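You operate a simulated robot arm through the tools that you are given. There is no shell and no other tool. Be economical: measure what you need, move in short steps, check, and stop when the job is done.

Carry out the task below with a simulated robot arm. There is one attempt and no reset: what you move stays moved.

## Task
Tighten the yellow and white wing nuts, then fill the mould to the white band.
Fine: shut the valve again.

The check looks at the end state, three seconds after you hand in, the way a careful person would. Anything else that was tipped, shoved, dropped, spilled or broken makes it a failure.

## Robot
A 7-joint arm with a two-finger parallel gripper, fixed in place. Base frame: the origin is at the foot of the arm, x ahead of it, y to its left, z up; the work surface is at about z = 0. Readings come in m, degrees, newtons and seconds.
With the tool pointing down near the work surface it reaches from about 0.22 to 0.58 m from the base axis. Its first joint turns from -66.0 to 66.0 degrees. Payload 2.5 kg.
The tool frame sits at the grasp point between the pads (the TCP): z along the fingers, y along the line on which they close. The tips reach 0.023 m beyond it. Largest opening 0.094 m; finger width 0.038, thickness 0.01; the body of the gripper, 0.054 by 0.096 m, starts 0.039 m behind the TCP.
Orientation is told as [roll, pitch, yaw] about the base's x, y, z axes, in that order, counted from this pose: with the fingers straight down and closing along the base's y, the tool's x points along the base's -x, its y along +y and its z along -z.

## Interface
- The arm moves only by the tool play_rows. Its argument "plan" is a list of rows, each a list of 7 numbers: the closure, from 0 (fully open) to 1 (shut), then the shift along the base's x, y, z in units of 300 mm (1.0 is 300 mm), then the turn, a rotation vector about the base's x, y, z in units of 120 degrees (1.0 is 120 degrees). In form: [[gripper, dx, dy, dz, ax, ay, az], ...]. A call has 1 to 10 rows; each row is the pose to reach, as a shift and turn from the pose commanded when the call began. A call with a number of a shift or a turn outside -1 to 1 is refused whole. A row lasts 0.2 s, in which the tool goes at most 0.05 m and 8.6 degrees; a call with a longer step from one row to the next is refused whole, and so is a gripper value outside its range. Where a pose cannot be reached the arm comes as near as it can. A force on the tool above 40 N (or 10 N above the force at the start of the call, whichever is more), or a blocked arm, ends the call early, and 0.2 s more pass. Each finger travels about 0.108 m/s and halts on what it meets, pressing with about 37 N; the grip force reading is that of the motor and also rises with nothing between the fingers. The clock runs only during rows and for 0.2 s after the last one: add rows that repeat a pose to give the fingers time. The reply holds the time, the measured pose of the TCP, the force on the tool along the base axes, the opening and the grip force, in the units named above and with some noise, with the torque about the TCP (base axes, N m) and any sound that the robot's microphone picked up.
- Cameras (640 x 400 px; columns grow to the right, rows downward): "scene" is fixed at [0.1223, -0.4053, 0.5527]; the picture's right is [0.81, -0.58, 0.00], its down [-0.28, -0.39, -0.88] and it looks along [0.51, 0.71, -0.48] (base axes); focal length 267 px, centre (320, 200). "wrist" rides on the gripper at [0.086, 0.016, -0.074] in the tool frame; the picture's right is [-0.18, 0.98, 0.00], its down [-0.58, -0.11, -0.81] and it looks along [-0.79, -0.15, 0.59] (tool axes); focal length 243 px, centre (320, 200). There is no depth. A picture from a camera that has moved, and an enlarged one, comes with that camera's place and axes in the base frame and with its lens.
- get_image(camera): a new picture of that camera. No time passes.
- zoom(camera, box): a new picture of the part [left, top, right, bottom] of that camera's present view, enlarged. No time passes.
- job_done(): hands the job in; it is judged then, once.

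Work in short steps. Places have to be worked out from the pictures, the camera data and where the tool is seen: move nearer, look again, correct. Check each grasp and each placing, and mend what went wrong. You have 120 turns and 68 pictures in all, those below and enlarged ones among them. Open the gripper and draw the arm clear of the work before you hand the job in, unless the task says otherwise; then end with one line.

The tools are called after "Call:" by a JSON object that holds its "method" and its "body". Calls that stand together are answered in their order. play_rows: Moves the arm, as the interface text tells. Its arguments: {"type":"object","properties":{"plan":{"type":"array","items":{"type":"array","items":{"type":"number"}}}},"required":["plan"]} The other tools are called the same way: get_image (camera) takes a picture; zoom (camera, box) takes an enlarged picture of a part of a camera's view; job_done () hands the job in.

At the start:

```text
t: 0.0
eef_pos: [0.2904, 0.1072, 0.4491]
ee_rot: [0.0, -0.1, 0.0]
wrist_force: [-0.3, 0.1, 1.0]
ft_torque: [-0.03, -0.02, -0.01]
finger_gap: 0.0939
grip_force: 0.0
```

scene: 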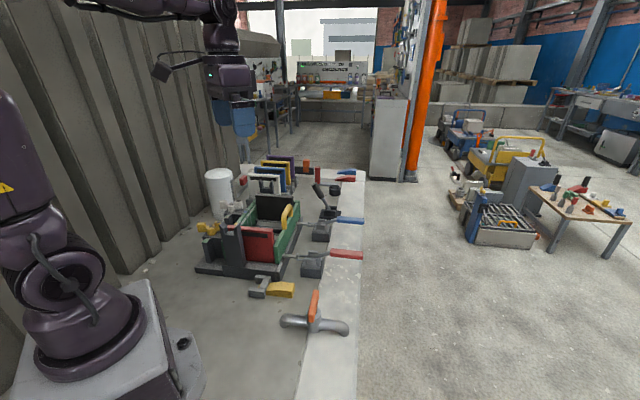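
wrist: 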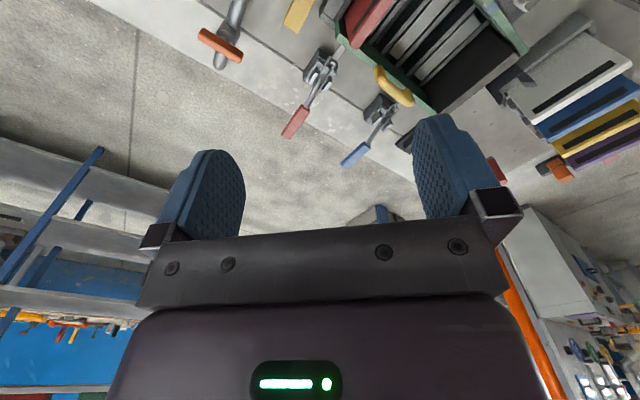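

I start by enlarging the work area to identify the parts.

Call:
{"method": "zoom", "body": {"camera": "scene", "box": [180, 140, 380, 265]}}

Call:
{"method": "zoom", "body": {"camera": "scene", "box": [180, 215, 380, 340]}}

Call:
{"method": "zoom", "body": {"camera": "wrist", "box": [320, 0, 640, 200]}}

```text
3.20 times, centred on (280, 202) of scene
camera zoom: at [0.1223, -0.4053, 0.5527], right [0.81, -0.58, 0.0], down [-0.28, -0.39, -0.88], along [0.51, 0.71, -0.48], focal length 854 px, centre (448, 192)
```

zoom: 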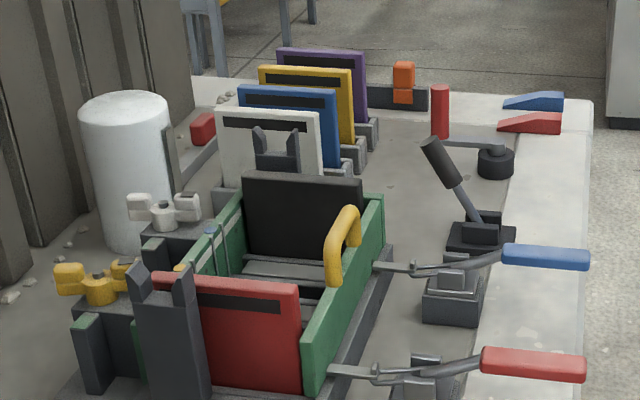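

```text
3.20 times, centred on (280, 278) of scene
camera zoom: at [0.1223, -0.4053, 0.5527], right [0.81, -0.58, 0.0], down [-0.28, -0.39, -0.88], along [0.51, 0.71, -0.48], focal length 854 px, centre (448, -48)
```

zoom: 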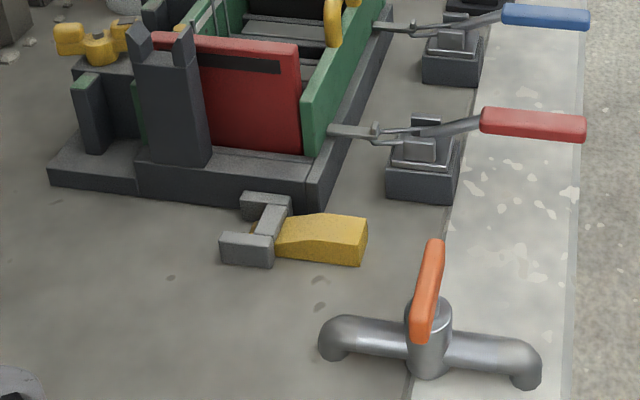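

```text
2.00 times, centred on (480, 100) of wrist
camera zoom: at [0.2035, 0.1248, 0.5236], right [0.18, 0.98, 0.0], down [0.58, -0.11, 0.81], along [0.79, -0.15, -0.59], focal length 485 px, centre (0, 400)
```

zoom: 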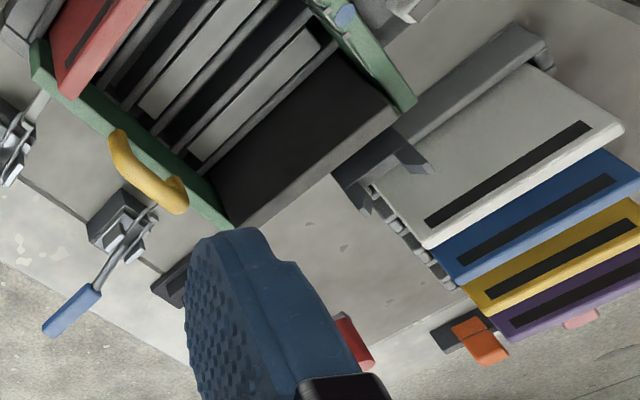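

The wing nuts (yellow, white) sit left of the green-walled mould, and an orange-handled valve is in front. I tilt the wrist camera downward over the mould for a better look.

Call:
{"method": "play_rows", "body": {"plan": [[0, 0, 0.08, 0, 0, 0.07, 0], [0, 0, 0.16, 0, 0, 0.14, 0], [0, 0, 0.24, 0.05, 0, 0.21, 0], [0, 0, 0.33, 0.1, 0, 0.28, 0], [0, 0, 0.33, 0.1, 0, 0.28, 0]]}}

Call:
{"method": "get_image", "body": {"camera": "wrist"}}

```text
t: 1.2
eef_pos: [0.2939, 0.1943, 0.4663]
ee_rot: [0.8, 32.5, -3.2]
wrist_force: [-1.5, 1.2, -1.2]
ft_torque: [0.01, -0.03, -0.01]
finger_gap: 0.0939
grip_force: 0.1
out of reach, approached as far as the arm can: row 4, 5
```

```text
62 pictures are left
camera wrist: at [0.2618, 0.2121, 0.5759], right [0.22, 0.97, -0.09], down [0.91, -0.17, 0.37], along [0.34, -0.16, -0.93], focal length 243 px, centre (320, 200)
```

wrist: 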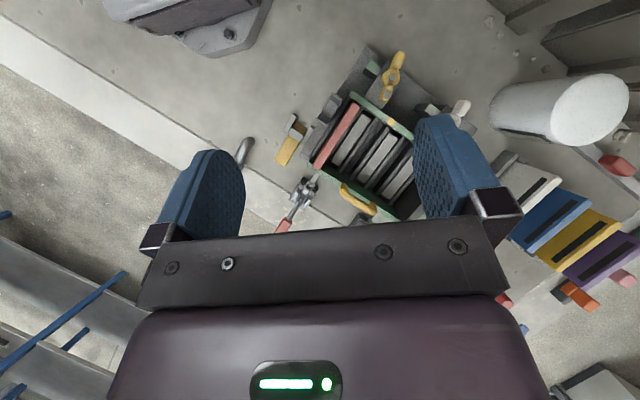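

A good overhead view; I enlarge the mould.

Call:
{"method": "zoom", "body": {"camera": "wrist", "box": [270, 30, 490, 225]}}

Call:
{"method": "zoom", "body": {"camera": "scene", "box": [190, 180, 310, 280]}}

```text
2.05 times, centred on (380, 128) of wrist
camera zoom: at [0.2618, 0.2121, 0.5759], right [0.22, 0.97, -0.09], down [0.91, -0.17, 0.37], along [0.34, -0.16, -0.93], focal length 498 px, centre (197, 349)
```

zoom: 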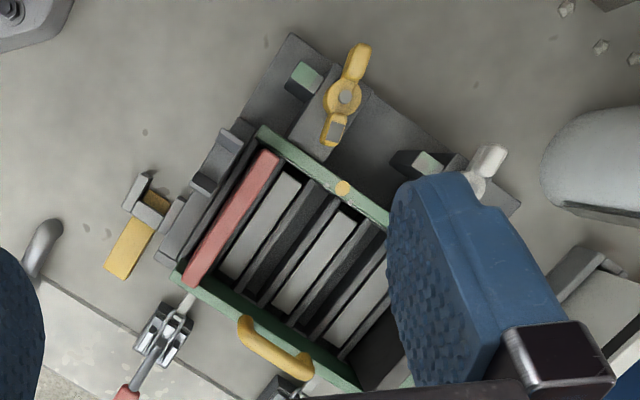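

```text
4.00 times, centred on (250, 230) of scene
camera zoom: at [0.1223, -0.4054, 0.5527], right [0.81, -0.58, 0.0], down [-0.28, -0.39, -0.88], along [0.51, 0.71, -0.48], focal length 1068 px, centre (600, 80)
```

zoom: 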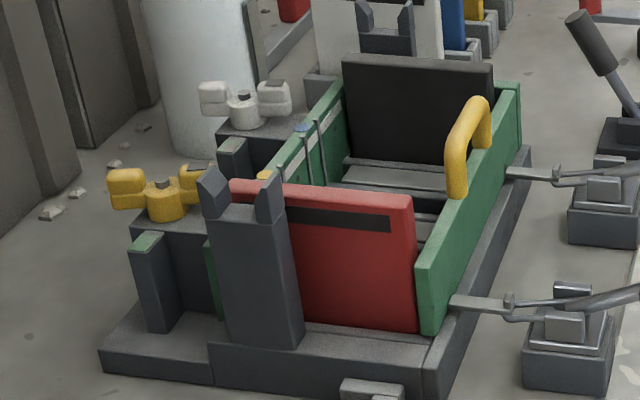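

I look closer at the mould interior and the candidates for the valve.

Call:
{"method": "zoom", "body": {"camera": "scene", "box": [230, 195, 290, 235]}}

Call:
{"method": "zoom", "body": {"camera": "scene", "box": [200, 140, 380, 230]}}

Call:
{"method": "zoom", "body": {"camera": "wrist", "box": [440, 50, 640, 350]}}

```text
10.00 times, centred on (260, 215) of scene
camera zoom: at [0.1223, -0.4054, 0.5527], right [0.81, -0.58, 0.0], down [-0.28, -0.39, -0.88], along [0.51, 0.71, -0.48], focal length 2669 px, centre (920, 50)
```

zoom: 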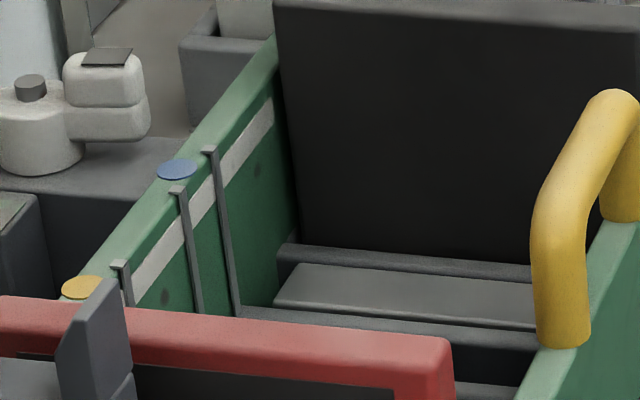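

```text
3.56 times, centred on (290, 185) of scene
camera zoom: at [0.1223, -0.4054, 0.5527], right [0.81, -0.58, 0.0], down [-0.28, -0.39, -0.88], along [0.51, 0.71, -0.48], focal length 949 px, centre (427, 253)
```

zoom: 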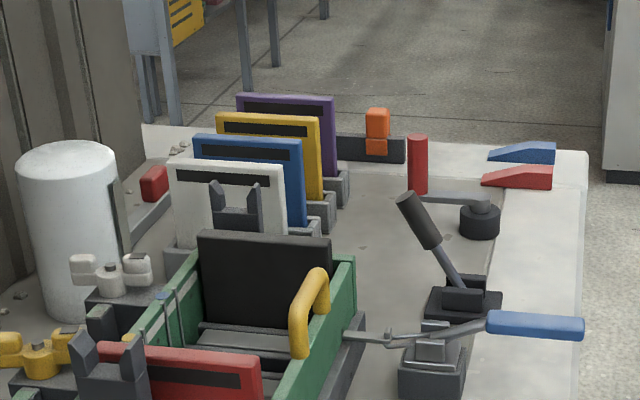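

```text
1.33 times, centred on (540, 200) of wrist
camera zoom: at [0.2618, 0.2121, 0.5759], right [0.22, 0.97, -0.09], down [0.91, -0.17, 0.37], along [0.34, -0.16, -0.93], focal length 324 px, centre (27, 200)
```

zoom: 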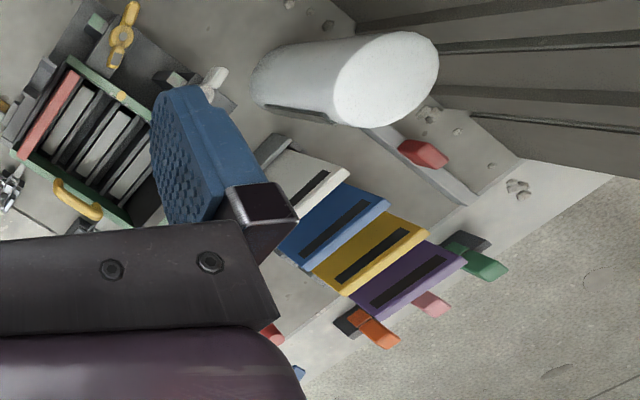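

Estimates: yellow nut at about (0.239, 0.298), top z≈0.117; white nut about (0.331, 0.390). Each has a grey-tipped wing roughly 100° counter-clockwise of its green index post. I level the tool and move above the yellow nut.

Call:
{"method": "play_rows", "body": {"plan": [[0, -0.03, 0.05, -0.1, 0, -0.07, 0], [0, -0.06, 0.1, -0.2, 0, -0.14, 0], [0, -0.09, 0.15, -0.3, 0, -0.21, 0], [0, -0.12, 0.2, -0.4, 0, -0.28, 0], [0, -0.15, 0.25, -0.5, 0, -0.28, 0], [0, -0.171, 0.306, -0.597, 0, -0.28, 0], [0, -0.171, 0.306, -0.597, 0, -0.28, 0]]}}

Call:
{"method": "play_rows", "body": {"plan": [[0, 0, 0, 0, 0, 0, 0.07], [0, 0, 0, 0, 0, 0, 0.14], [0, 0, 0, 0, 0, 0, 0.21], [0, 0, 0, 0, 0, 0, 0.28], [0, 0, 0, 0, 0, 0, 0.35], [0, 0, 0, 0, 0, 0, 0.42], [0, 0, 0, 0, 0, 0, 0.49], [0, 0, 0, 0, 0, 0, 0.56], [0, 0, 0, 0, 0, 0, 0.63], [0, 0, 0, 0, 0, 0, 0.7]]}}

Call:
{"method": "play_rows", "body": {"plan": [[0, 0, 0, 0, 0, 0, 0.07], [0, 0, 0, 0, 0, 0, 0.14], [0, 0, 0, 0, 0, 0, 0.21], [0, 0, 0, 0, 0, 0, 0.28], [0, 0, 0, 0, 0, 0, 0.35], [0, 0, 0, 0, 0, 0, 0.42], [0, 0, 0, 0, 0, 0, 0.49], [0, 0, 0, 0, 0, 0, 0.55], [0, 0, 0, 0, 0, 0, 0.55]]}}

Call:
{"method": "get_image", "body": {"camera": "wrist"}}

```text
t: 2.8
eef_pos: [0.244, 0.2878, 0.2892]
ee_rot: [2.6, -1.3, -2.7]
wrist_force: [0.1, -0.4, -0.5]
ft_torque: [0.0, 0.01, 0.0]
finger_gap: 0.094
grip_force: 0.1
```

```text
t: 5.0
eef_pos: [0.2434, 0.2872, 0.2881]
ee_rot: [2.6, -1.2, 81.6]
wrist_force: [-0.2, -0.4, 0.2]
ft_torque: [-0.01, 0.0, 0.0]
finger_gap: 0.094
grip_force: 0.1
```

```text
t: 7.0
eef_pos: [0.2441, 0.2881, 0.2886]
ee_rot: [2.6, -1.2, 147.6]
wrist_force: [0.2, 1.2, 0.0]
ft_torque: [0.03, -0.02, -0.02]
finger_gap: 0.0941
grip_force: 0.0
```

```text
56 pictures are left
camera wrist: at [0.3109, 0.2298, 0.3612], right [-0.68, -0.73, 0.05], down [-0.4, 0.42, 0.81], along [-0.61, 0.54, -0.58], focal length 243 px, centre (320, 200)
```

wrist: 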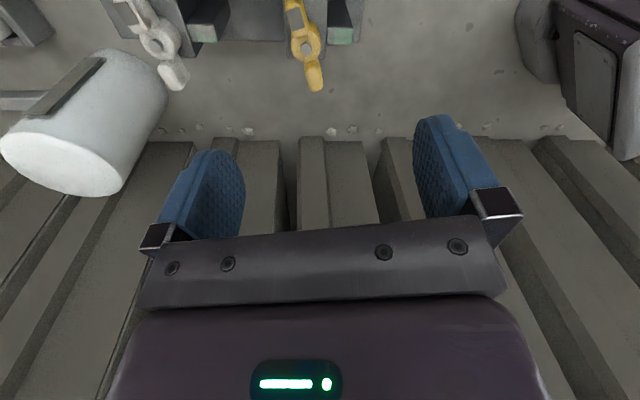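

The second view confirms yellow hub at (0.240, 0.298) with its wing line at about −28°. I level the tool, align yaw, partly close the fingers and come down over the nut.

Call:
{"method": "play_rows", "body": {"plan": [[0.1, -0.0067, 0.016, -0.1, 0.0129, -0.0201, 0.034], [0.2, -0.0137, 0.033, -0.2, 0.0129, -0.0201, 0.034], [0.3, -0.0137, 0.033, -0.295, 0.0129, -0.0201, 0.034], [0.3, -0.0137, 0.033, -0.295, 0.0129, -0.0201, 0.034]]}}

Call:
{"method": "get_image", "body": {"camera": "wrist"}}

Call:
{"method": "zoom", "body": {"camera": "scene", "box": [180, 170, 280, 250]}}

```text
t: 8.0
eef_pos: [0.2362, 0.2965, 0.1987]
ee_rot: [-0.1, 0.1, 151.5]
wrist_force: [0.1, 0.1, 0.2]
ft_torque: [-0.02, 0.01, 0.0]
finger_gap: 0.0658
grip_force: 0.0
```

```text
55 pictures are left
camera wrist: at [0.3048, 0.2421, 0.2733], right [-0.63, -0.78, 0.0], down [-0.46, 0.37, 0.81], along [-0.62, 0.51, -0.59], focal length 243 px, centre (320, 200)
```

wrist: 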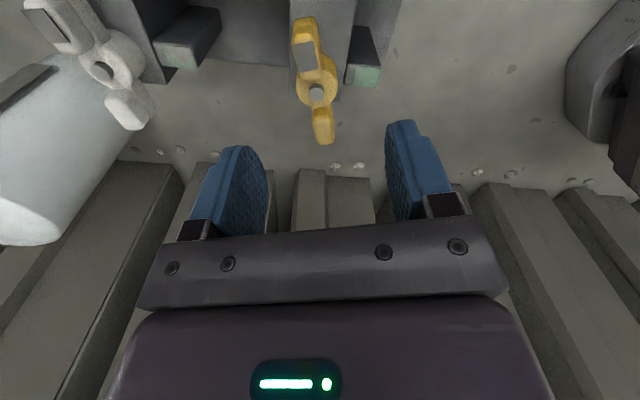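

```text
5.00 times, centred on (230, 210) of scene
camera zoom: at [0.1223, -0.4053, 0.5527], right [0.81, -0.58, 0.0], down [-0.28, -0.39, -0.88], along [0.51, 0.71, -0.48], focal length 1334 px, centre (770, 150)
```

zoom: 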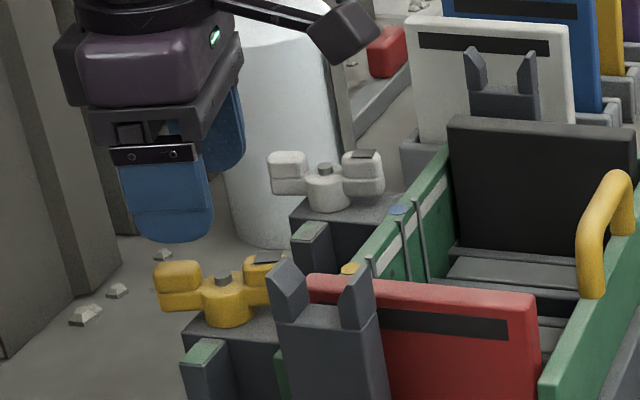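

Nut stud recomputed at (0.239, 0.300), wing line −28°; fingers straddle it. I descend to TCP z≈0.122 with a small correction.

Call:
{"method": "play_rows", "body": {"plan": [[0.3, 0.008, 0.011, -0.07, 0, 0, 0], [0.3, 0.008, 0.011, -0.14, 0, 0, 0], [0.3, 0.008, 0.011, -0.2, 0, 0, 0], [0.3, 0.008, 0.011, -0.256, 0, 0, 0], [0.3, 0.008, 0.011, -0.256, 0, 0, 0]]}}

Call:
{"method": "zoom", "body": {"camera": "scene", "box": [180, 170, 280, 250]}}

Call:
{"method": "get_image", "body": {"camera": "wrist"}}

```text
t: 9.2
eef_pos: [0.2417, 0.3016, 0.1234]
ee_rot: [-0.2, 0.1, 151.5]
wrist_force: [0.4, -0.1, -0.3]
ft_torque: [-0.01, 0.01, 0.02]
finger_gap: 0.0656
grip_force: 0.1
```

```text
5.00 times, centred on (230, 210) of scene
camera zoom: at [0.1223, -0.4053, 0.5527], right [0.81, -0.58, 0.0], down [-0.28, -0.39, -0.88], along [0.51, 0.71, -0.48], focal length 1334 px, centre (770, 150)
```

zoom: 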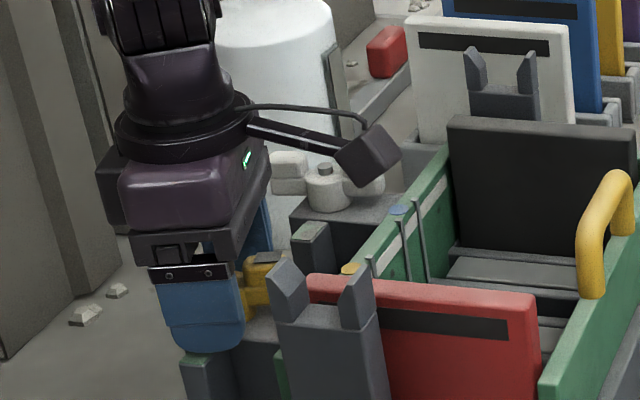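

```text
52 pictures are left
camera wrist: at [0.3084, 0.2459, 0.198], right [-0.63, -0.78, 0.0], down [-0.46, 0.37, 0.81], along [-0.62, 0.51, -0.59], focal length 243 px, centre (320, 200)
```

wrist: 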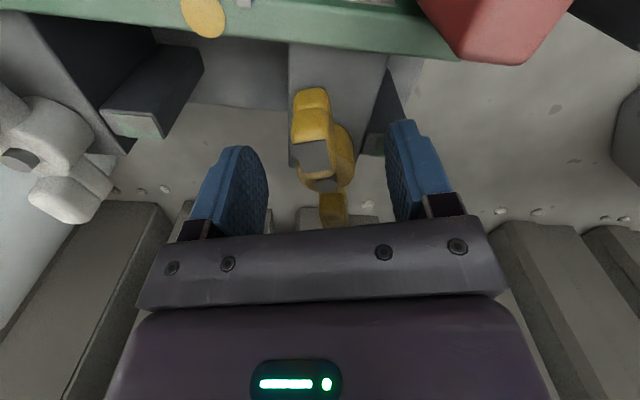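

Well straddled. I close the fingers on the nut.

Call:
{"method": "play_rows", "body": {"plan": [[0.5, 0, 0, 0, 0, 0, 0], [0.7, 0, 0, 0, 0, 0, 0], [0.8, 0, 0, 0, 0, 0, 0], [0.8, 0, 0, 0, 0, 0, 0]]}}

```text
t: 10.2
eef_pos: [0.2394, 0.2981, 0.1247]
ee_rot: [0.6, 0.0, 151.5]
wrist_force: [-14.9, -24.3, 11.1]
ft_torque: [-0.11, 0.44, -0.02]
finger_gap: 0.0271
grip_force: 45.1
```

Gripped (gap 27 mm) with a lateral preload: I relieve it by shifting the command about 4 mm along the push, then start turning clockwise.

Call:
{"method": "play_rows", "body": {"plan": [[0.8, -0.008, -0.012, 0.004, 0, 0, 0], [0.8, -0.008, -0.012, 0.004, 0, 0, 0]]}}

Call:
{"method": "play_rows", "body": {"plan": [[0.8, 0, 0, 0, 0, 0, -0.06], [0.8, 0, 0, 0, 0, 0, -0.12], [0.8, 0, 0, 0, 0, 0, -0.18], [0.8, 0, 0, 0, 0, 0, -0.24], [0.8, 0, 0, 0, 0, 0, -0.24]]}}

Call:
{"method": "get_image", "body": {"camera": "wrist"}}

```text
t: 10.8
eef_pos: [0.2386, 0.2985, 0.1239]
ee_rot: [-0.3, 0.1, 151.5]
wrist_force: [13.4, 8.1, -38.0]
ft_torque: [0.01, -0.06, 0.01]
finger_gap: 0.0275
grip_force: 45.2
```

```text
t: 12.0
eef_pos: [0.2389, 0.2979, 0.1256]
ee_rot: [-0.7, -0.1, 122.6]
wrist_force: [11.8, 20.5, -6.4]
ft_torque: [0.19, -0.5, 0.04]
finger_gap: 0.0274
grip_force: 44.8
```

```text
51 pictures are left
camera wrist: at [0.2714, 0.2169, 0.1995], right [-0.93, -0.38, -0.01], down [-0.23, 0.54, 0.81], along [-0.3, 0.75, -0.59], focal length 243 px, centre (320, 200)
```

wrist: 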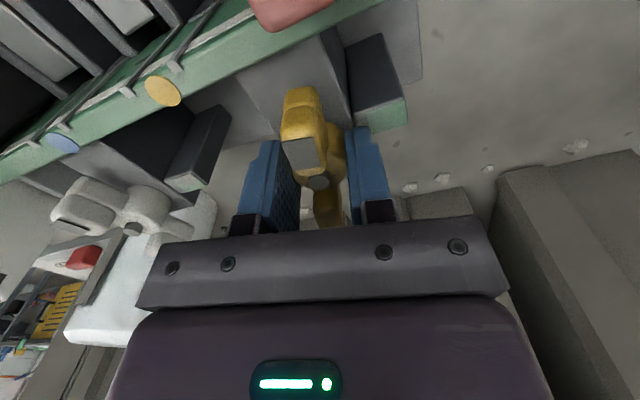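

The nut turns along with the grip (29° done, low torque). I recentre slightly and continue.

Call:
{"method": "play_rows", "body": {"plan": [[0.8, 0.003, 0.006, 0, 0, 0, -0.06], [0.8, 0.005, 0.008, 0, 0, 0, -0.12], [0.8, 0.005, 0.008, 0, 0, 0, -0.18], [0.8, 0.005, 0.008, 0, 0, 0, -0.24], [0.8, 0.005, 0.008, 0, 0, 0, -0.3], [0.8, 0.005, 0.008, 0, 0, 0, -0.36], [0.8, 0.005, 0.008, 0, 0, 0, -0.42], [0.8, 0.005, 0.008, 0, 0, 0, -0.42]]}}

Call:
{"method": "get_image", "body": {"camera": "wrist"}}

```text
t: 12.8
eef_pos: [0.2395, 0.2982, 0.1259]
ee_rot: [0.0, 0.3, 104.5]
wrist_force: [-0.7, -1.0, 4.1]
ft_torque: [0.08, 0.04, 0.02]
finger_gap: 0.027
grip_force: 45.1
stopped in row 3: the force on the tool passed its limit at 42 N (the readings are from after the stop); the commanded pose is now the measured one
```

```text
50 pictures are left
camera wrist: at [0.2456, 0.2122, 0.2003], right [-1.0, -0.07, 0.0], down [-0.04, 0.59, 0.8], along [-0.06, 0.8, -0.6], focal length 243 px, centre (320, 200)
```

wrist: 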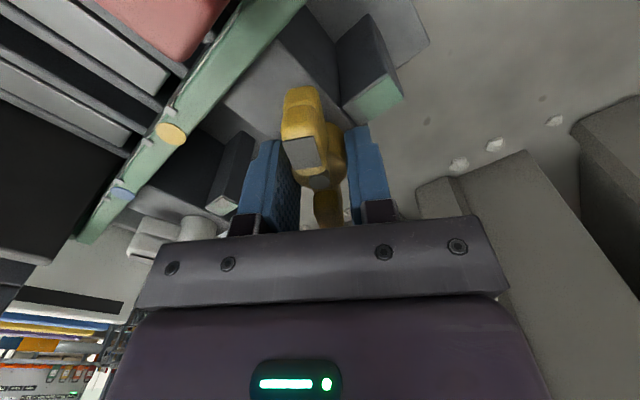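

The stop came from lateral preload; readings are now relaxed and put the nut axis at (0.2395, 0.298), where the TCP is. I keep turning in smaller steps.

Call:
{"method": "play_rows", "body": {"plan": [[0.8, 0, 0, 0, 0, 0, -0.04], [0.8, 0, 0, 0, 0, 0, -0.08], [0.8, 0, 0, 0, 0, 0, -0.12], [0.8, 0, 0, 0, 0, 0, -0.16], [0.8, 0, 0, 0, 0, 0, -0.2], [0.8, 0, 0, 0, 0, 0, -0.2]]}}

```text
t: 14.2
eef_pos: [0.2413, 0.2976, 0.127]
ee_rot: [-0.1, 0.2, 80.5]
wrist_force: [16.2, 10.4, -25.7]
ft_torque: [0.19, -0.33, 0.0]
finger_gap: 0.0272
grip_force: 45.3
```

Turned to yaw 80.5 with little torque. I relieve and continue towards the post direction.

Call:
{"method": "play_rows", "body": {"plan": [[0.8, 0.005, 0.002, 0, 0, 0, -0.03], [0.8, 0.005, 0.002, 0, 0, 0, -0.06], [0.8, 0.005, 0.002, 0, 0, 0, -0.09], [0.8, 0.005, 0.002, 0, 0, 0, -0.12], [0.8, 0.005, 0.002, 0, 0, 0, -0.12]]}}

Call:
{"method": "get_image", "body": {"camera": "wrist"}}

Call:
{"method": "zoom", "body": {"camera": "scene", "box": [180, 170, 280, 250]}}

```text
t: 15.3
eef_pos: [0.2415, 0.299, 0.1251]
ee_rot: [0.0, 0.4, 66.2]
wrist_force: [-7.6, -11.0, 31.3]
ft_torque: [-1.07, 0.5, -0.01]
finger_gap: 0.0277
grip_force: 44.7
```

```text
49 pictures are left
camera wrist: at [0.1912, 0.2275, 0.2005], right [-0.82, 0.57, 0.0], down [0.34, 0.49, 0.8], along [0.45, 0.66, -0.6], focal length 243 px, centre (320, 200)
```

wrist: 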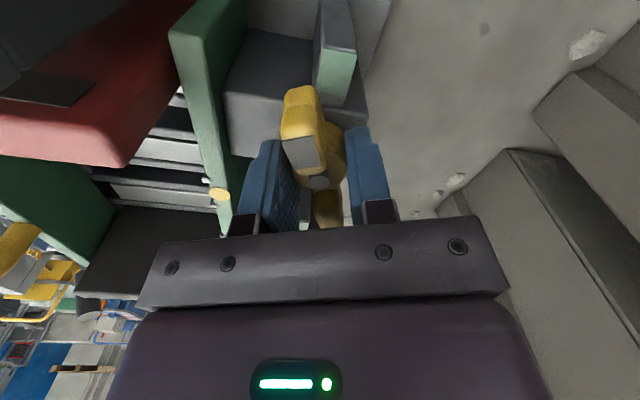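

```text
5.00 times, centred on (230, 210) of scene
camera zoom: at [0.1222, -0.4054, 0.5526], right [0.81, -0.58, 0.0], down [-0.28, -0.39, -0.88], along [0.51, 0.71, -0.48], focal length 1334 px, centre (770, 150)
```

zoom: 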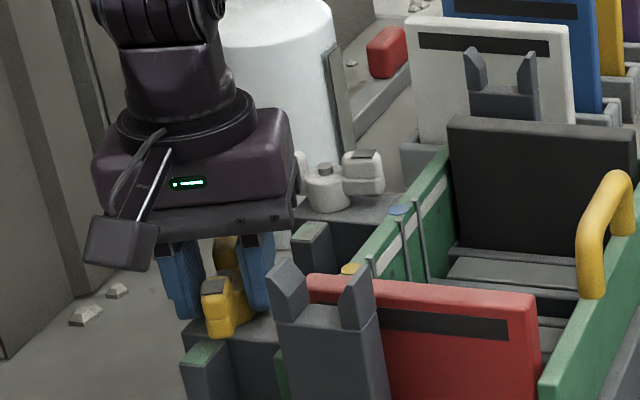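

Wing is at about −114°; the green post lies at about −133° to −135°. I continue in small steps watching for a stop.

Call:
{"method": "play_rows", "body": {"plan": [[0.8, 0, 0, 0, 0, 0, -0.03], [0.8, 0, 0, 0, 0, 0, -0.06], [0.8, 0, 0, 0, 0, 0, -0.09], [0.8, 0, 0, 0, 0, 0, -0.12], [0.8, 0, 0, 0, 0, 0, -0.12]]}}

```text
t: 16.6
eef_pos: [0.2424, 0.2971, 0.1245]
ee_rot: [-0.1, 0.6, 51.7]
wrist_force: [-3.5, -16.7, 21.4]
ft_torque: [-0.48, 0.16, 0.0]
finger_gap: 0.0272
grip_force: 44.9
```

Call:
{"method": "play_rows", "body": {"plan": [[0.8, 0, 0, 0, 0, 0, -0.02], [0.8, 0, 0, 0, 0, 0, -0.04], [0.8, 0, 0, 0, 0, 0, -0.06], [0.8, 0, 0, 0, 0, 0, -0.06]]}}

Call:
{"method": "get_image", "body": {"camera": "wrist"}}

Call:
{"method": "zoom", "body": {"camera": "scene", "box": [190, 190, 250, 240]}}

```text
t: 17.6
eef_pos: [0.2424, 0.2993, 0.1257]
ee_rot: [-0.2, 0.3, 44.4]
wrist_force: [11.8, -14.3, -6.4]
ft_torque: [-0.21, -0.29, 0.0]
finger_gap: 0.027
grip_force: 45.3
```

```text
47 pictures are left
camera wrist: at [0.1685, 0.2506, 0.2001], right [-0.56, 0.83, 0.0], down [0.49, 0.33, 0.8], along [0.67, 0.45, -0.6], focal length 243 px, centre (320, 200)
```

wrist: 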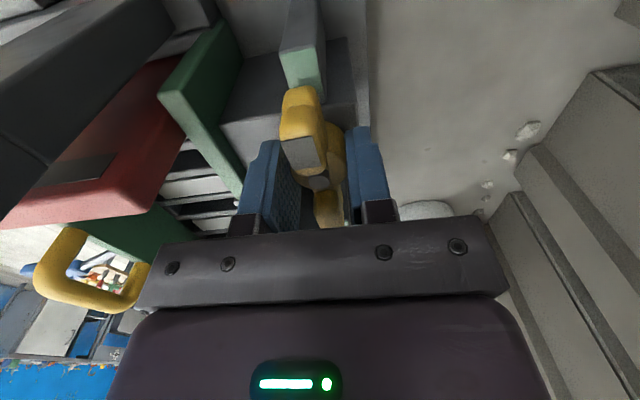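

```text
8.00 times, centred on (220, 215) of scene
camera zoom: at [0.1223, -0.4053, 0.5527], right [0.81, -0.58, 0.0], down [-0.28, -0.39, -0.88], along [0.51, 0.71, -0.48], focal length 2135 px, centre (1120, 80)
```

zoom: 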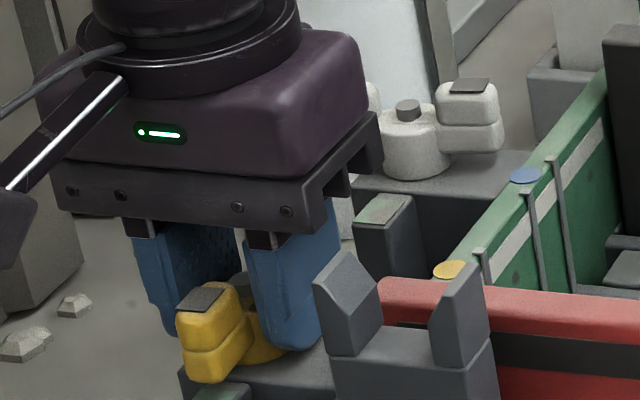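

The grey wing now points along the post direction (≈ −135°). I release, rise, and look at the alignment.

Call:
{"method": "play_rows", "body": {"plan": [[0.6, 0, 0, 0, 0, 0, 0], [0.3, 0, 0, 0, 0, 0, 0], [0.3, 0, 0, 0, 0, 0, 0], [0.3, 0, 0, 0.1, 0, 0, 0], [0.3, 0, 0, 0.25, 0, 0, 0], [0.3, 0, 0, 0.4, 0, 0, 0], [0.3, 0, 0, 0.4, 0, 0, 0]]}}

Call:
{"method": "get_image", "body": {"camera": "wrist"}}

Call:
{"method": "zoom", "body": {"camera": "scene", "box": [190, 190, 250, 240]}}

```text
t: 19.1
eef_pos: [0.2407, 0.3015, 0.247]
ee_rot: [0.0, 0.3, 44.6]
wrist_force: [-0.3, 0.6, -0.4]
ft_torque: [0.01, 0.01, -0.01]
finger_gap: 0.0658
grip_force: 0.1
```

```text
45 pictures are left
camera wrist: at [0.1677, 0.253, 0.3217], right [-0.56, 0.83, 0.0], down [0.49, 0.33, 0.8], along [0.67, 0.45, -0.6], focal length 243 px, centre (320, 200)
```

wrist: 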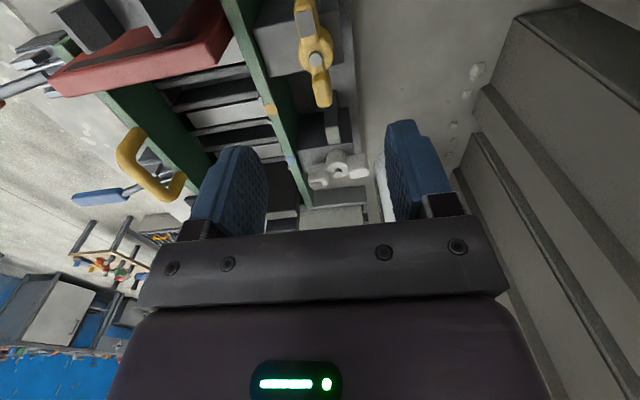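

```text
8.00 times, centred on (220, 215) of scene
camera zoom: at [0.1223, -0.4053, 0.5527], right [0.81, -0.58, 0.0], down [-0.28, -0.39, -0.88], along [0.51, 0.71, -0.48], focal length 2135 px, centre (1120, 80)
```

zoom: 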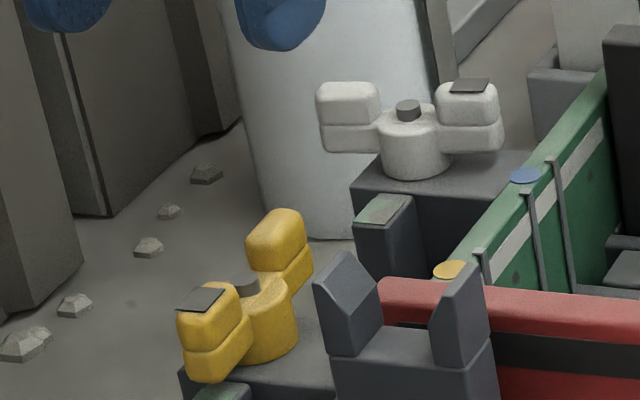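

The grey wing is over the green post (alignment within a few degrees). Next I travel above the white nut, turning yaw to about 148° on the way.

Call:
{"method": "play_rows", "body": {"plan": [[0.3, 0.05, 0.05, 0.02, 0, 0, 0.07], [0.3, 0.1, 0.1, 0.02, 0, 0, 0.14], [0.3, 0.15, 0.15, 0.02, 0, 0, 0.21], [0.3, 0.2, 0.2, 0.02, 0, 0, 0.28], [0.3, 0.25, 0.25, 0.0, 0, 0, 0.35], [0.3, 0.311, 0.305, 0.0, 0, 0, 0.42], [0.3, 0.311, 0.305, 0, 0, 0, 0.49], [0.3, 0.311, 0.305, 0, 0, 0, 0.56], [0.3, 0.311, 0.305, 0, 0, 0, 0.63], [0.3, 0.311, 0.305, 0, 0, 0, 0.7]]}}

Call:
{"method": "play_rows", "body": {"plan": [[0.3, 0, 0, 0, 0, 0, 0.07], [0.3, 0, 0, -0.05, 0, 0, 0.14], [0.3, 0, 0, -0.1, 0, 0, 0.165], [0.3, 0, 0, -0.16, 0, 0, 0.165], [0.3, 0, 0, -0.16, 0, 0, 0.165]]}}

Call:
{"method": "get_image", "body": {"camera": "wrist"}}

```text
t: 21.4
eef_pos: [0.3352, 0.3903, 0.2455]
ee_rot: [0.0, 0.3, 128.8]
wrist_force: [0.2, 0.2, 0.2]
ft_torque: [0.01, 0.01, 0.02]
finger_gap: 0.0656
grip_force: 0.1
```

```text
t: 22.6
eef_pos: [0.3348, 0.3905, 0.197]
ee_rot: [0.1, 0.4, 148.5]
wrist_force: [0.4, -0.3, -0.4]
ft_torque: [0.01, -0.01, 0.01]
finger_gap: 0.0659
grip_force: 0.0
```

```text
43 pictures are left
camera wrist: at [0.3981, 0.3328, 0.2713], right [-0.67, -0.74, 0.0], down [-0.44, 0.4, 0.8], along [-0.6, 0.54, -0.6], focal length 243 px, centre (320, 200)
```

wrist: 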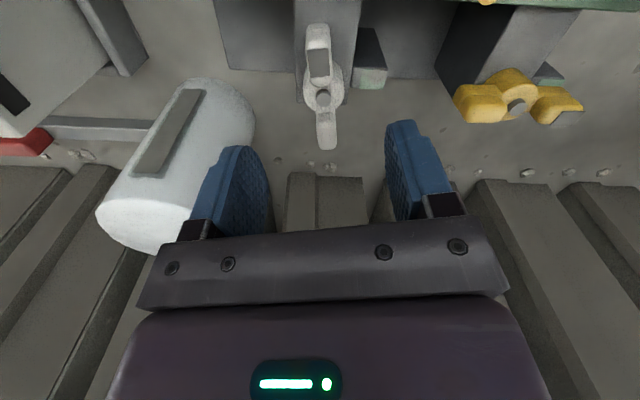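

White hub is at about (0.331, 0.390), wing line ≈ −36°; I rotate to yaw 144, shift 4 mm and descend.

Call:
{"method": "play_rows", "body": {"plan": [[0.3, -0.0127, -0.001, -0.06, 0, 0, -0.037], [0.3, -0.0127, -0.001, -0.12, 0, 0, -0.037], [0.3, -0.0127, -0.001, -0.18, 0, 0, -0.037], [0.3, -0.0127, -0.001, -0.243, 0, 0, -0.037], [0.3, -0.0127, -0.001, -0.243, 0, 0, -0.037]]}}

Call:
{"method": "get_image", "body": {"camera": "wrist"}}

```text
t: 23.8
eef_pos: [0.3299, 0.3901, 0.1236]
ee_rot: [0.0, 0.3, 144.0]
wrist_force: [-0.3, -0.3, 0.0]
ft_torque: [-0.03, 0.03, -0.03]
finger_gap: 0.0656
grip_force: 0.1
```

```text
42 pictures are left
camera wrist: at [0.3892, 0.327, 0.1988], right [-0.73, -0.69, 0.0], down [-0.41, 0.43, 0.8], along [-0.55, 0.58, -0.6], focal length 243 px, centre (320, 200)
```

wrist: 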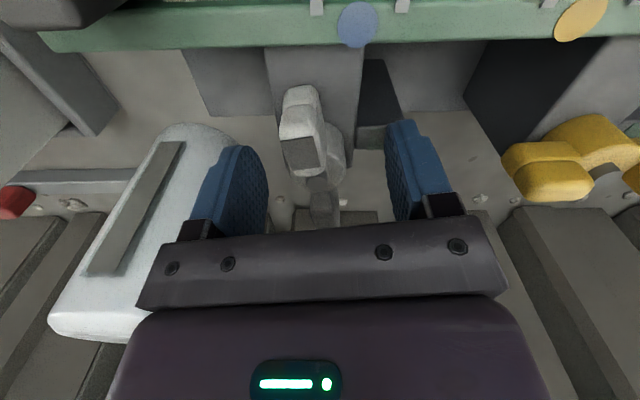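

Aligned as the yellow one was. Close the grip.

Call:
{"method": "play_rows", "body": {"plan": [[0.5, 0, 0, 0, 0, 0, 0], [0.7, 0, 0, 0, 0, 0, 0], [0.8, 0, 0, 0, 0, 0, 0], [0.8, 0, 0, 0, 0, 0, 0]]}}

```text
t: 24.8
eef_pos: [0.3305, 0.3906, 0.1249]
ee_rot: [-0.2, 0.3, 144.0]
wrist_force: [7.8, 11.7, -7.8]
ft_torque: [0.28, -0.06, 0.05]
finger_gap: 0.0276
grip_force: 44.7
```

Low preload; I turn clockwise with a slight correction.

Call:
{"method": "play_rows", "body": {"plan": [[0.8, 0.002, 0.003, 0.002, 0, 0, -0.04], [0.8, 0.002, 0.003, 0.002, 0, 0, -0.08], [0.8, 0.002, 0.003, 0.002, 0, 0, -0.12], [0.8, 0.002, 0.003, 0.002, 0, 0, -0.16], [0.8, 0.002, 0.003, 0.002, 0, 0, -0.2], [0.8, 0.002, 0.003, 0.002, 0, 0, -0.24], [0.8, 0.002, 0.003, 0.002, 0, 0, -0.24]]}}

```text
t: 26.4
eef_pos: [0.3309, 0.3919, 0.1249]
ee_rot: [0.1, 0.4, 115.1]
wrist_force: [9.0, 7.4, -18.1]
ft_torque: [1.13, 0.24, 0.02]
finger_gap: 0.0277
grip_force: 44.5
```

Call:
{"method": "play_rows", "body": {"plan": [[0.8, 0.003, 0.003, 0, 0, 0, -0.04], [0.8, 0.003, 0.003, 0, 0, 0, -0.08], [0.8, 0.003, 0.003, 0, 0, 0, -0.12], [0.8, 0.003, 0.003, 0, 0, 0, -0.16], [0.8, 0.003, 0.003, 0, 0, 0, -0.2], [0.8, 0.003, 0.003, 0, 0, 0, -0.24], [0.8, 0.003, 0.003, 0, 0, 0, -0.28], [0.8, 0.003, 0.003, 0, 0, 0, -0.28]]}}

```text
t: 28.1
eef_pos: [0.3326, 0.3914, 0.1252]
ee_rot: [0.0, 0.5, 81.5]
wrist_force: [2.3, -9.7, -10.3]
ft_torque: [-0.29, -0.03, 0.03]
finger_gap: 0.0272
grip_force: 45.5
```

Still turning freely at yaw 81.5; continue to about 52.

Call:
{"method": "play_rows", "body": {"plan": [[0.8, 0, 0, 0, 0, 0, -0.04], [0.8, 0, 0, 0, 0, 0, -0.08], [0.8, 0, 0, 0, 0, 0, -0.12], [0.8, 0, 0, 0, 0, 0, -0.16], [0.8, 0, 0, 0, 0, 0, -0.2], [0.8, 0, 0, 0, 0, 0, -0.24], [0.8, 0, 0, 0, 0, 0, -0.24]]}}

Call:
{"method": "get_image", "body": {"camera": "wrist"}}

```text
t: 29.8
eef_pos: [0.3341, 0.3921, 0.1244]
ee_rot: [-0.2, 0.0, 52.6]
wrist_force: [18.5, -5.6, -15.0]
ft_torque: [-0.11, -0.15, 0.05]
finger_gap: 0.0272
grip_force: 45.2
```

```text
41 pictures are left
camera wrist: at [0.2681, 0.3335, 0.1993], right [-0.67, 0.74, 0.0], down [0.44, 0.4, 0.81], along [0.6, 0.54, -0.59], focal length 243 px, centre (320, 200)
```

wrist: 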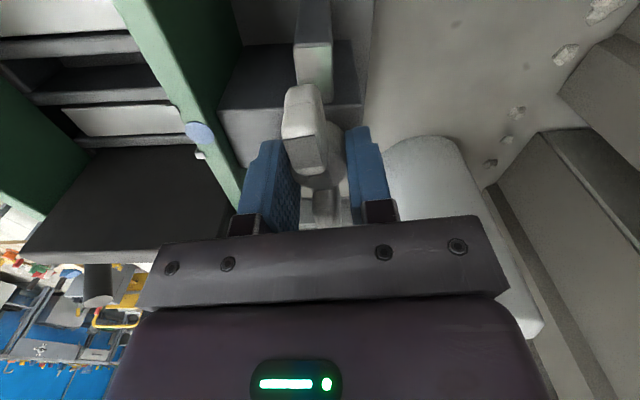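

Post appears slightly right of the wing; another ~8° gives the same picture as the yellow's end state.

Call:
{"method": "play_rows", "body": {"plan": [[0.8, 0.003, 0, 0, 0, 0, -0.023], [0.8, 0.003, 0, 0, 0, 0, -0.046], [0.8, 0.003, 0, 0, 0, 0, -0.068], [0.8, 0.003, 0, 0, 0, 0, -0.068]]}}

Call:
{"method": "get_image", "body": {"camera": "wrist"}}

```text
t: 30.8
eef_pos: [0.336, 0.3906, 0.1248]
ee_rot: [-0.2, 0.3, 44.6]
wrist_force: [6.0, -21.7, -0.3]
ft_torque: [-0.09, -0.37, 0.08]
finger_gap: 0.0276
grip_force: 45.3
```

```text
40 pictures are left
camera wrist: at [0.2611, 0.3434, 0.1998], right [-0.56, 0.83, -0.01], down [0.49, 0.34, 0.8], along [0.67, 0.44, -0.6], focal length 243 px, centre (320, 200)
```

wrist: 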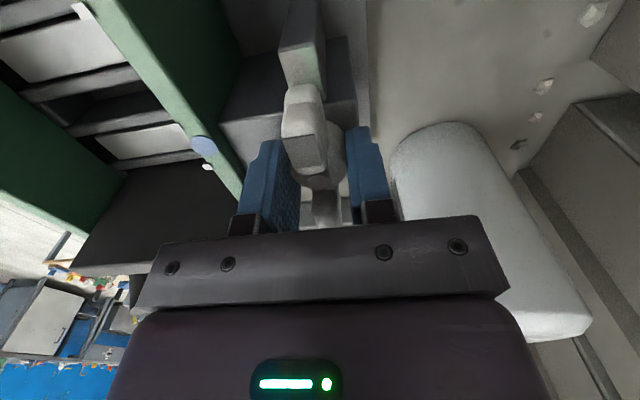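

Aligned with the post. I probe 4° more to feel whether there is a stop.

Call:
{"method": "play_rows", "body": {"plan": [[0.8, 0, -0.003, 0, 0, 0, -0.02], [0.8, 0, -0.003, 0, 0, 0, -0.035], [0.8, 0, -0.003, 0, 0, 0, -0.035]]}}

```text
t: 31.6
eef_pos: [0.3344, 0.3899, 0.1247]
ee_rot: [-0.1, 0.1, 40.3]
wrist_force: [16.0, -10.5, -8.5]
ft_torque: [-0.35, 0.0, 0.34]
finger_gap: 0.0273
grip_force: 44.7
```

Torque about z jumped to 0.34 N·m: the stop is felt. I push a little more to seat it.

Call:
{"method": "play_rows", "body": {"plan": [[0.8, 0, 0, 0, 0, 0, -0.02], [0.8, 0, 0, 0, 0, 0, -0.035], [0.8, 0, 0, 0, 0, 0, -0.035]]}}

```text
t: 32.4
eef_pos: [0.3356, 0.3908, 0.1248]
ee_rot: [-0.1, 0.2, 36.0]
wrist_force: [17.3, -10.6, -7.6]
ft_torque: [-0.03, -0.4, 0.31]
finger_gap: 0.0272
grip_force: 44.7
```

Call:
{"method": "get_image", "body": {"camera": "wrist"}}

```text
39 pictures are left
camera wrist: at [0.2549, 0.3542, 0.1997], right [-0.43, 0.9, 0.0], down [0.53, 0.26, 0.81], along [0.73, 0.34, -0.59], focal length 243 px, centre (320, 200)
```

wrist: 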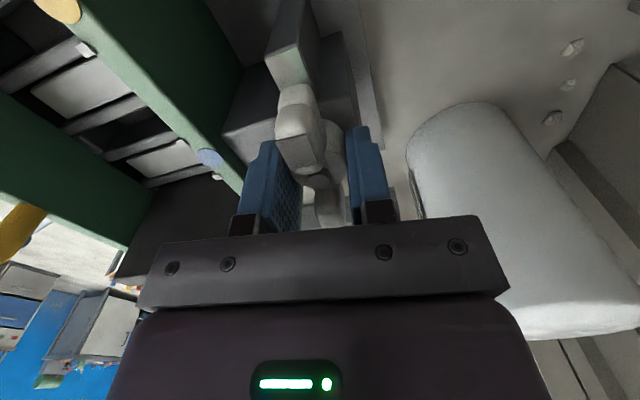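

The nut stays in line with the post while the fingers slip on it: white is tight. I release, rise and return to the yellow nut to push it to its stop as well.

Call:
{"method": "play_rows", "body": {"plan": [[0.6, 0, 0, 0, 0, 0, 0.03], [0.3, 0, 0, 0, 0, 0, 0.07], [0.3, 0, 0, 0, 0, 0, 0.07], [0.3, 0, 0, 0.1, 0, 0, 0.07], [0.3, 0, 0, 0.25, 0, 0, 0.07], [0.3, -0.07, -0.07, 0.3, 0, 0, 0.07], [0.3, -0.17, -0.17, 0.3, 0, 0, 0.07], [0.3, -0.25, -0.25, 0.3, 0, 0, 0.07], [0.3, -0.32, -0.307, 0.3, 0, 0, 0.07], [0.3, -0.32, -0.307, 0.3, 0, 0, 0.07]]}}

Call:
{"method": "zoom", "body": {"camera": "scene", "box": [190, 180, 290, 240]}}

```text
t: 34.5
eef_pos: [0.2373, 0.3022, 0.2149]
ee_rot: [0.0, 0.3, 44.6]
wrist_force: [1.0, -0.3, -1.0]
ft_torque: [0.01, -0.03, -0.04]
finger_gap: 0.0656
grip_force: 0.0
```

```text
6.40 times, centred on (240, 210) of scene
camera zoom: at [0.1223, -0.4053, 0.5527], right [0.81, -0.58, 0.0], down [-0.28, -0.39, -0.88], along [0.51, 0.71, -0.48], focal length 1708 px, centre (832, 136)
```

zoom: 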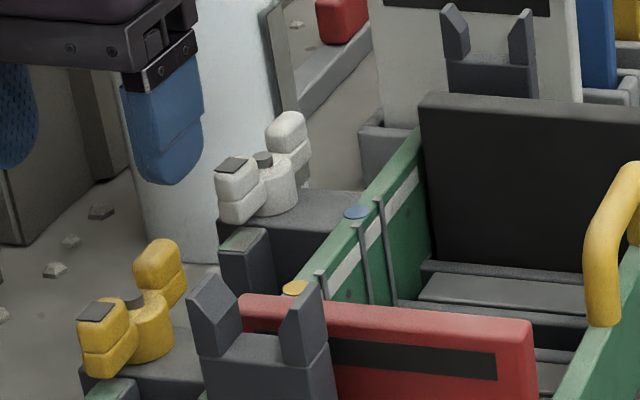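

Both nuts now look alike. I descend on the yellow one again to test its stop.

Call:
{"method": "play_rows", "body": {"plan": [[0.3, 0.01, -0.012, -0.08, 0, 0, 0], [0.3, 0.01, -0.012, -0.16, 0, 0, 0], [0.3, 0.01, -0.012, -0.23, 0, 0, 0], [0.3, 0.01, -0.012, -0.3, 0, 0, 0], [0.3, 0.01, -0.012, -0.3, 0, 0, 0], [0.6, 0.01, -0.012, -0.3, 0, 0, 0], [0.8, 0.01, -0.012, -0.3, 0, 0, 0], [0.8, 0.01, -0.012, -0.3, 0, 0, 0]]}}

Call:
{"method": "play_rows", "body": {"plan": [[0.8, 0, 0, 0, 0, 0, -0.02], [0.8, 0, 0, 0, 0, 0, -0.04], [0.8, 0, 0, 0, 0, 0, -0.055], [0.8, 0, 0, 0, 0, 0, -0.055]]}}

```text
t: 36.4
eef_pos: [0.24, 0.297, 0.1261]
ee_rot: [0.2, 0.3, 44.8]
wrist_force: [-8.2, 12.1, -8.7]
ft_torque: [0.43, -0.01, -0.01]
finger_gap: 0.0275
grip_force: 44.9
```

```text
t: 37.4
eef_pos: [0.2401, 0.2968, 0.1267]
ee_rot: [0.1, 0.2, 38.1]
wrist_force: [-10.9, 8.5, 17.2]
ft_torque: [-0.15, 0.61, 0.37]
finger_gap: 0.0276
grip_force: 44.9
```

Yellow also reaches its stop (0.37 N·m). I release, rise, and head over to the valve.

Call:
{"method": "play_rows", "body": {"plan": [[0.6, 0, 0, 0, 0, 0, 0.02], [0.3, 0, 0, 0, 0, 0, 0.05], [0.3, 0, 0, 0, 0, 0, 0.05], [0.3, 0, 0, 0.13, 0, 0, 0.05], [0.3, 0, 0, 0.28, 0, 0, 0.05], [0.3, 0, 0, 0.43, 0, 0, 0.0], [0.3, 0, 0, 0.58, 0, 0, -0.07], [0.3, 0, -0.15, 0.6, 0, 0, -0.14], [0.3, 0, -0.31, 0.6, 0, 0, -0.21], [0.3, 0, -0.47, 0.6, 0, 0, -0.27]]}}

Call:
{"method": "play_rows", "body": {"plan": [[0.3, 0, -0.16, 0, 0, 0, 0], [0.3, 0.03, -0.32, 0, 0, 0, 0], [0.3, 0.07, -0.47, 0, 0, 0, 0], [0.3, 0.11, -0.62, 0, 0, 0, 0], [0.3, 0.15, -0.77, -0.05, 0, 0, 0], [0.3, 0.15, -0.77, -0.05, 0, 0, 0]]}}

Call:
{"method": "get_image", "body": {"camera": "wrist"}}

Call:
{"method": "zoom", "body": {"camera": "scene", "box": [200, 180, 300, 280]}}

```text
t: 39.5
eef_pos: [0.2385, 0.1525, 0.3067]
ee_rot: [0.1, 0.2, 5.5]
wrist_force: [-0.5, -0.3, 0.1]
ft_torque: [0.02, 0.03, 0.06]
finger_gap: 0.0659
grip_force: 0.1
```

```text
t: 41.0
eef_pos: [0.2866, -0.0755, 0.2922]
ee_rot: [0.0, 0.3, 5.8]
wrist_force: [0.4, 0.5, 0.2]
ft_torque: [0.02, -0.02, 0.03]
finger_gap: 0.066
grip_force: 0.1
```

```text
37 pictures are left
camera wrist: at [0.1993, -0.0676, 0.3661], right [0.09, 1.0, 0.0], down [0.59, -0.05, 0.8], along [0.8, -0.07, -0.6], focal length 243 px, centre (320, 200)
```

wrist: 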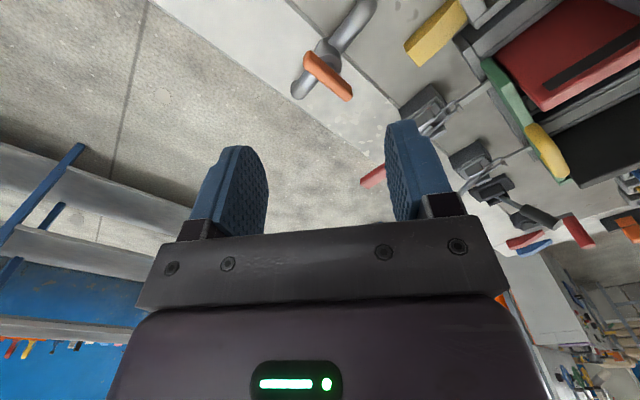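

```text
4.00 times, centred on (250, 230) of scene
camera zoom: at [0.1223, -0.4054, 0.5527], right [0.81, -0.58, 0.0], down [-0.28, -0.39, -0.88], along [0.51, 0.71, -0.48], focal length 1068 px, centre (600, 80)
```

zoom: 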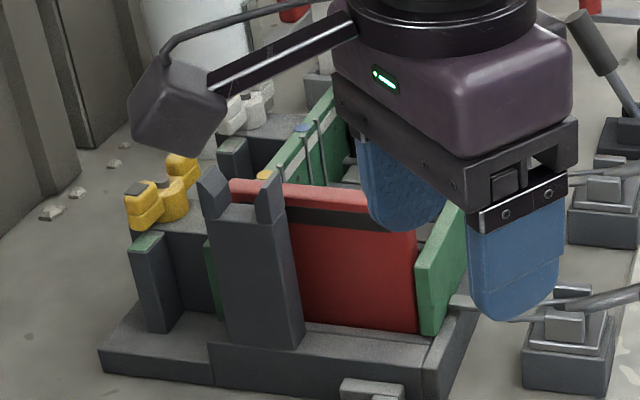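

I zoom on the valve from both cameras.

Call:
{"method": "zoom", "body": {"camera": "wrist", "box": [270, 0, 430, 120]}}

Call:
{"method": "zoom", "body": {"camera": "scene", "box": [260, 270, 370, 350]}}

```text
3.33 times, centred on (350, 60) of wrist
camera zoom: at [0.1993, -0.0676, 0.3661], right [0.09, 1.0, 0.0], down [0.59, -0.05, 0.8], along [0.8, -0.07, -0.6], focal length 809 px, centre (220, 667)
```

zoom: 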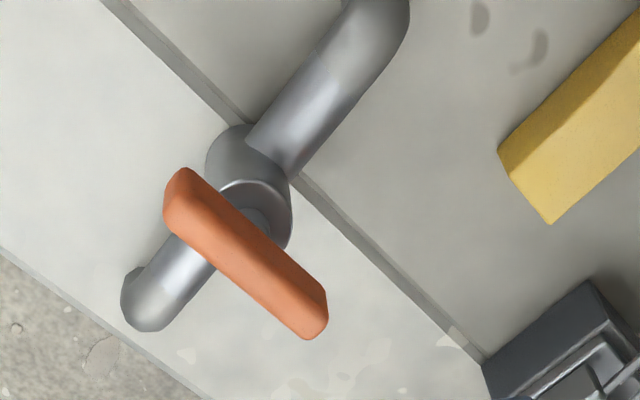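

```text
5.00 times, centred on (315, 310) of scene
camera zoom: at [0.1223, -0.4054, 0.5527], right [0.81, -0.58, 0.0], down [-0.28, -0.39, -0.88], along [0.51, 0.71, -0.48], focal length 1334 px, centre (345, -350)
```

zoom: 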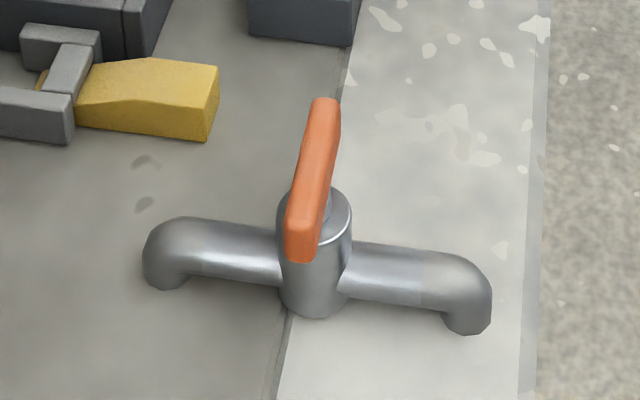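

Handle bar centre is about (0.349, −0.070, 0.066), pointing at ≈40°, across the pipe (shut). I move above it with yaw 40.

Call:
{"method": "play_rows", "body": {"plan": [[0.3, 0.05, 0.005, -0.08, 0, 0, 0.06], [0.3, 0.1, 0.01, -0.18, 0, 0, 0.12], [0.3, 0.15, 0.015, -0.28, 0, 0, 0.18], [0.3, 0.2, 0.02, -0.38, 0, 0, 0.24], [0.3, 0.208, 0.02, -0.474, 0, 0, 0.285], [0.3, 0.208, 0.02, -0.474, 0, 0, 0.285]]}}

Call:
{"method": "get_image", "body": {"camera": "wrist"}}

Call:
{"method": "get_image", "body": {"camera": "scene"}}

```text
t: 42.4
eef_pos: [0.3499, -0.0701, 0.1488]
ee_rot: [0.1, 0.2, 40.0]
wrist_force: [-0.3, 0.9, 0.1]
ft_torque: [0.0, -0.02, -0.01]
finger_gap: 0.0659
grip_force: 0.0
```

```text
33 pictures are left
camera wrist: at [0.2731, -0.1125, 0.2234], right [-0.49, 0.87, 0.0], down [0.52, 0.29, 0.8], along [0.7, 0.39, -0.59], focal length 243 px, centre (320, 200)
```

wrist: 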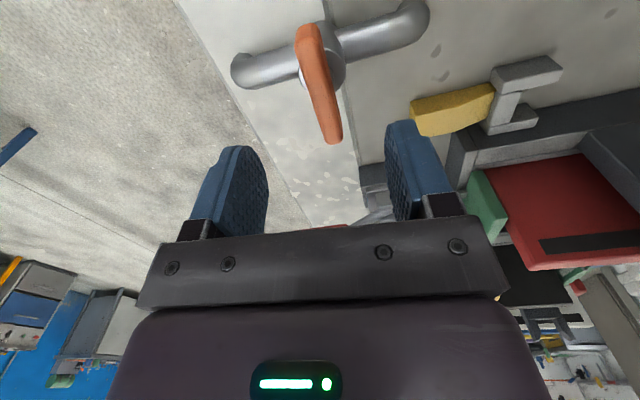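

```text
32 pictures are left
```

scene: 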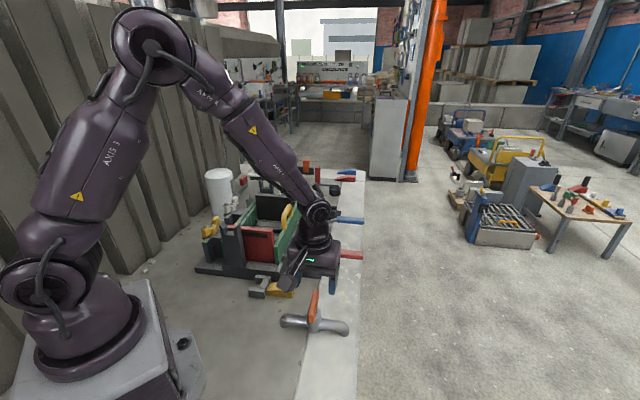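

Handle centre confirmed (0.349, −0.069), direction ≈ 42°. I descend to TCP z≈0.081 around it.

Call:
{"method": "play_rows", "body": {"plan": [[0.3, -0.0037, 0.0037, -0.07, 0, 0, 0.02], [0.3, -0.0037, 0.0037, -0.14, 0, 0, 0.02], [0.3, -0.0037, 0.0037, -0.19, 0, 0, 0.02], [0.3, -0.0037, 0.0037, -0.226, 0, 0, 0.02], [0.3, -0.0037, 0.0037, -0.226, 0, 0, 0.02]]}}

Call:
{"method": "zoom", "body": {"camera": "scene", "box": [220, 190, 380, 350]}}

```text
t: 43.5
eef_pos: [0.3463, -0.069, 0.0804]
ee_rot: [0.0, 0.1, 42.3]
wrist_force: [-0.8, 0.4, -0.9]
ft_torque: [-0.04, 0.03, 0.03]
finger_gap: 0.0657
grip_force: 0.1
```

```text
2.50 times, centred on (300, 270) of scene
camera zoom: at [0.1223, -0.4053, 0.5527], right [0.81, -0.58, 0.0], down [-0.28, -0.39, -0.88], along [0.51, 0.71, -0.48], focal length 667 px, centre (370, 25)
```

zoom: 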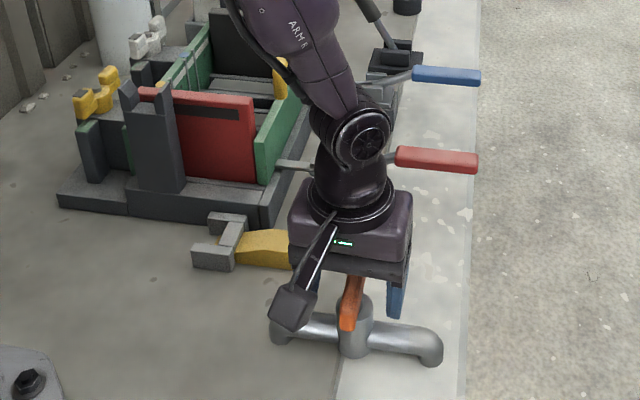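

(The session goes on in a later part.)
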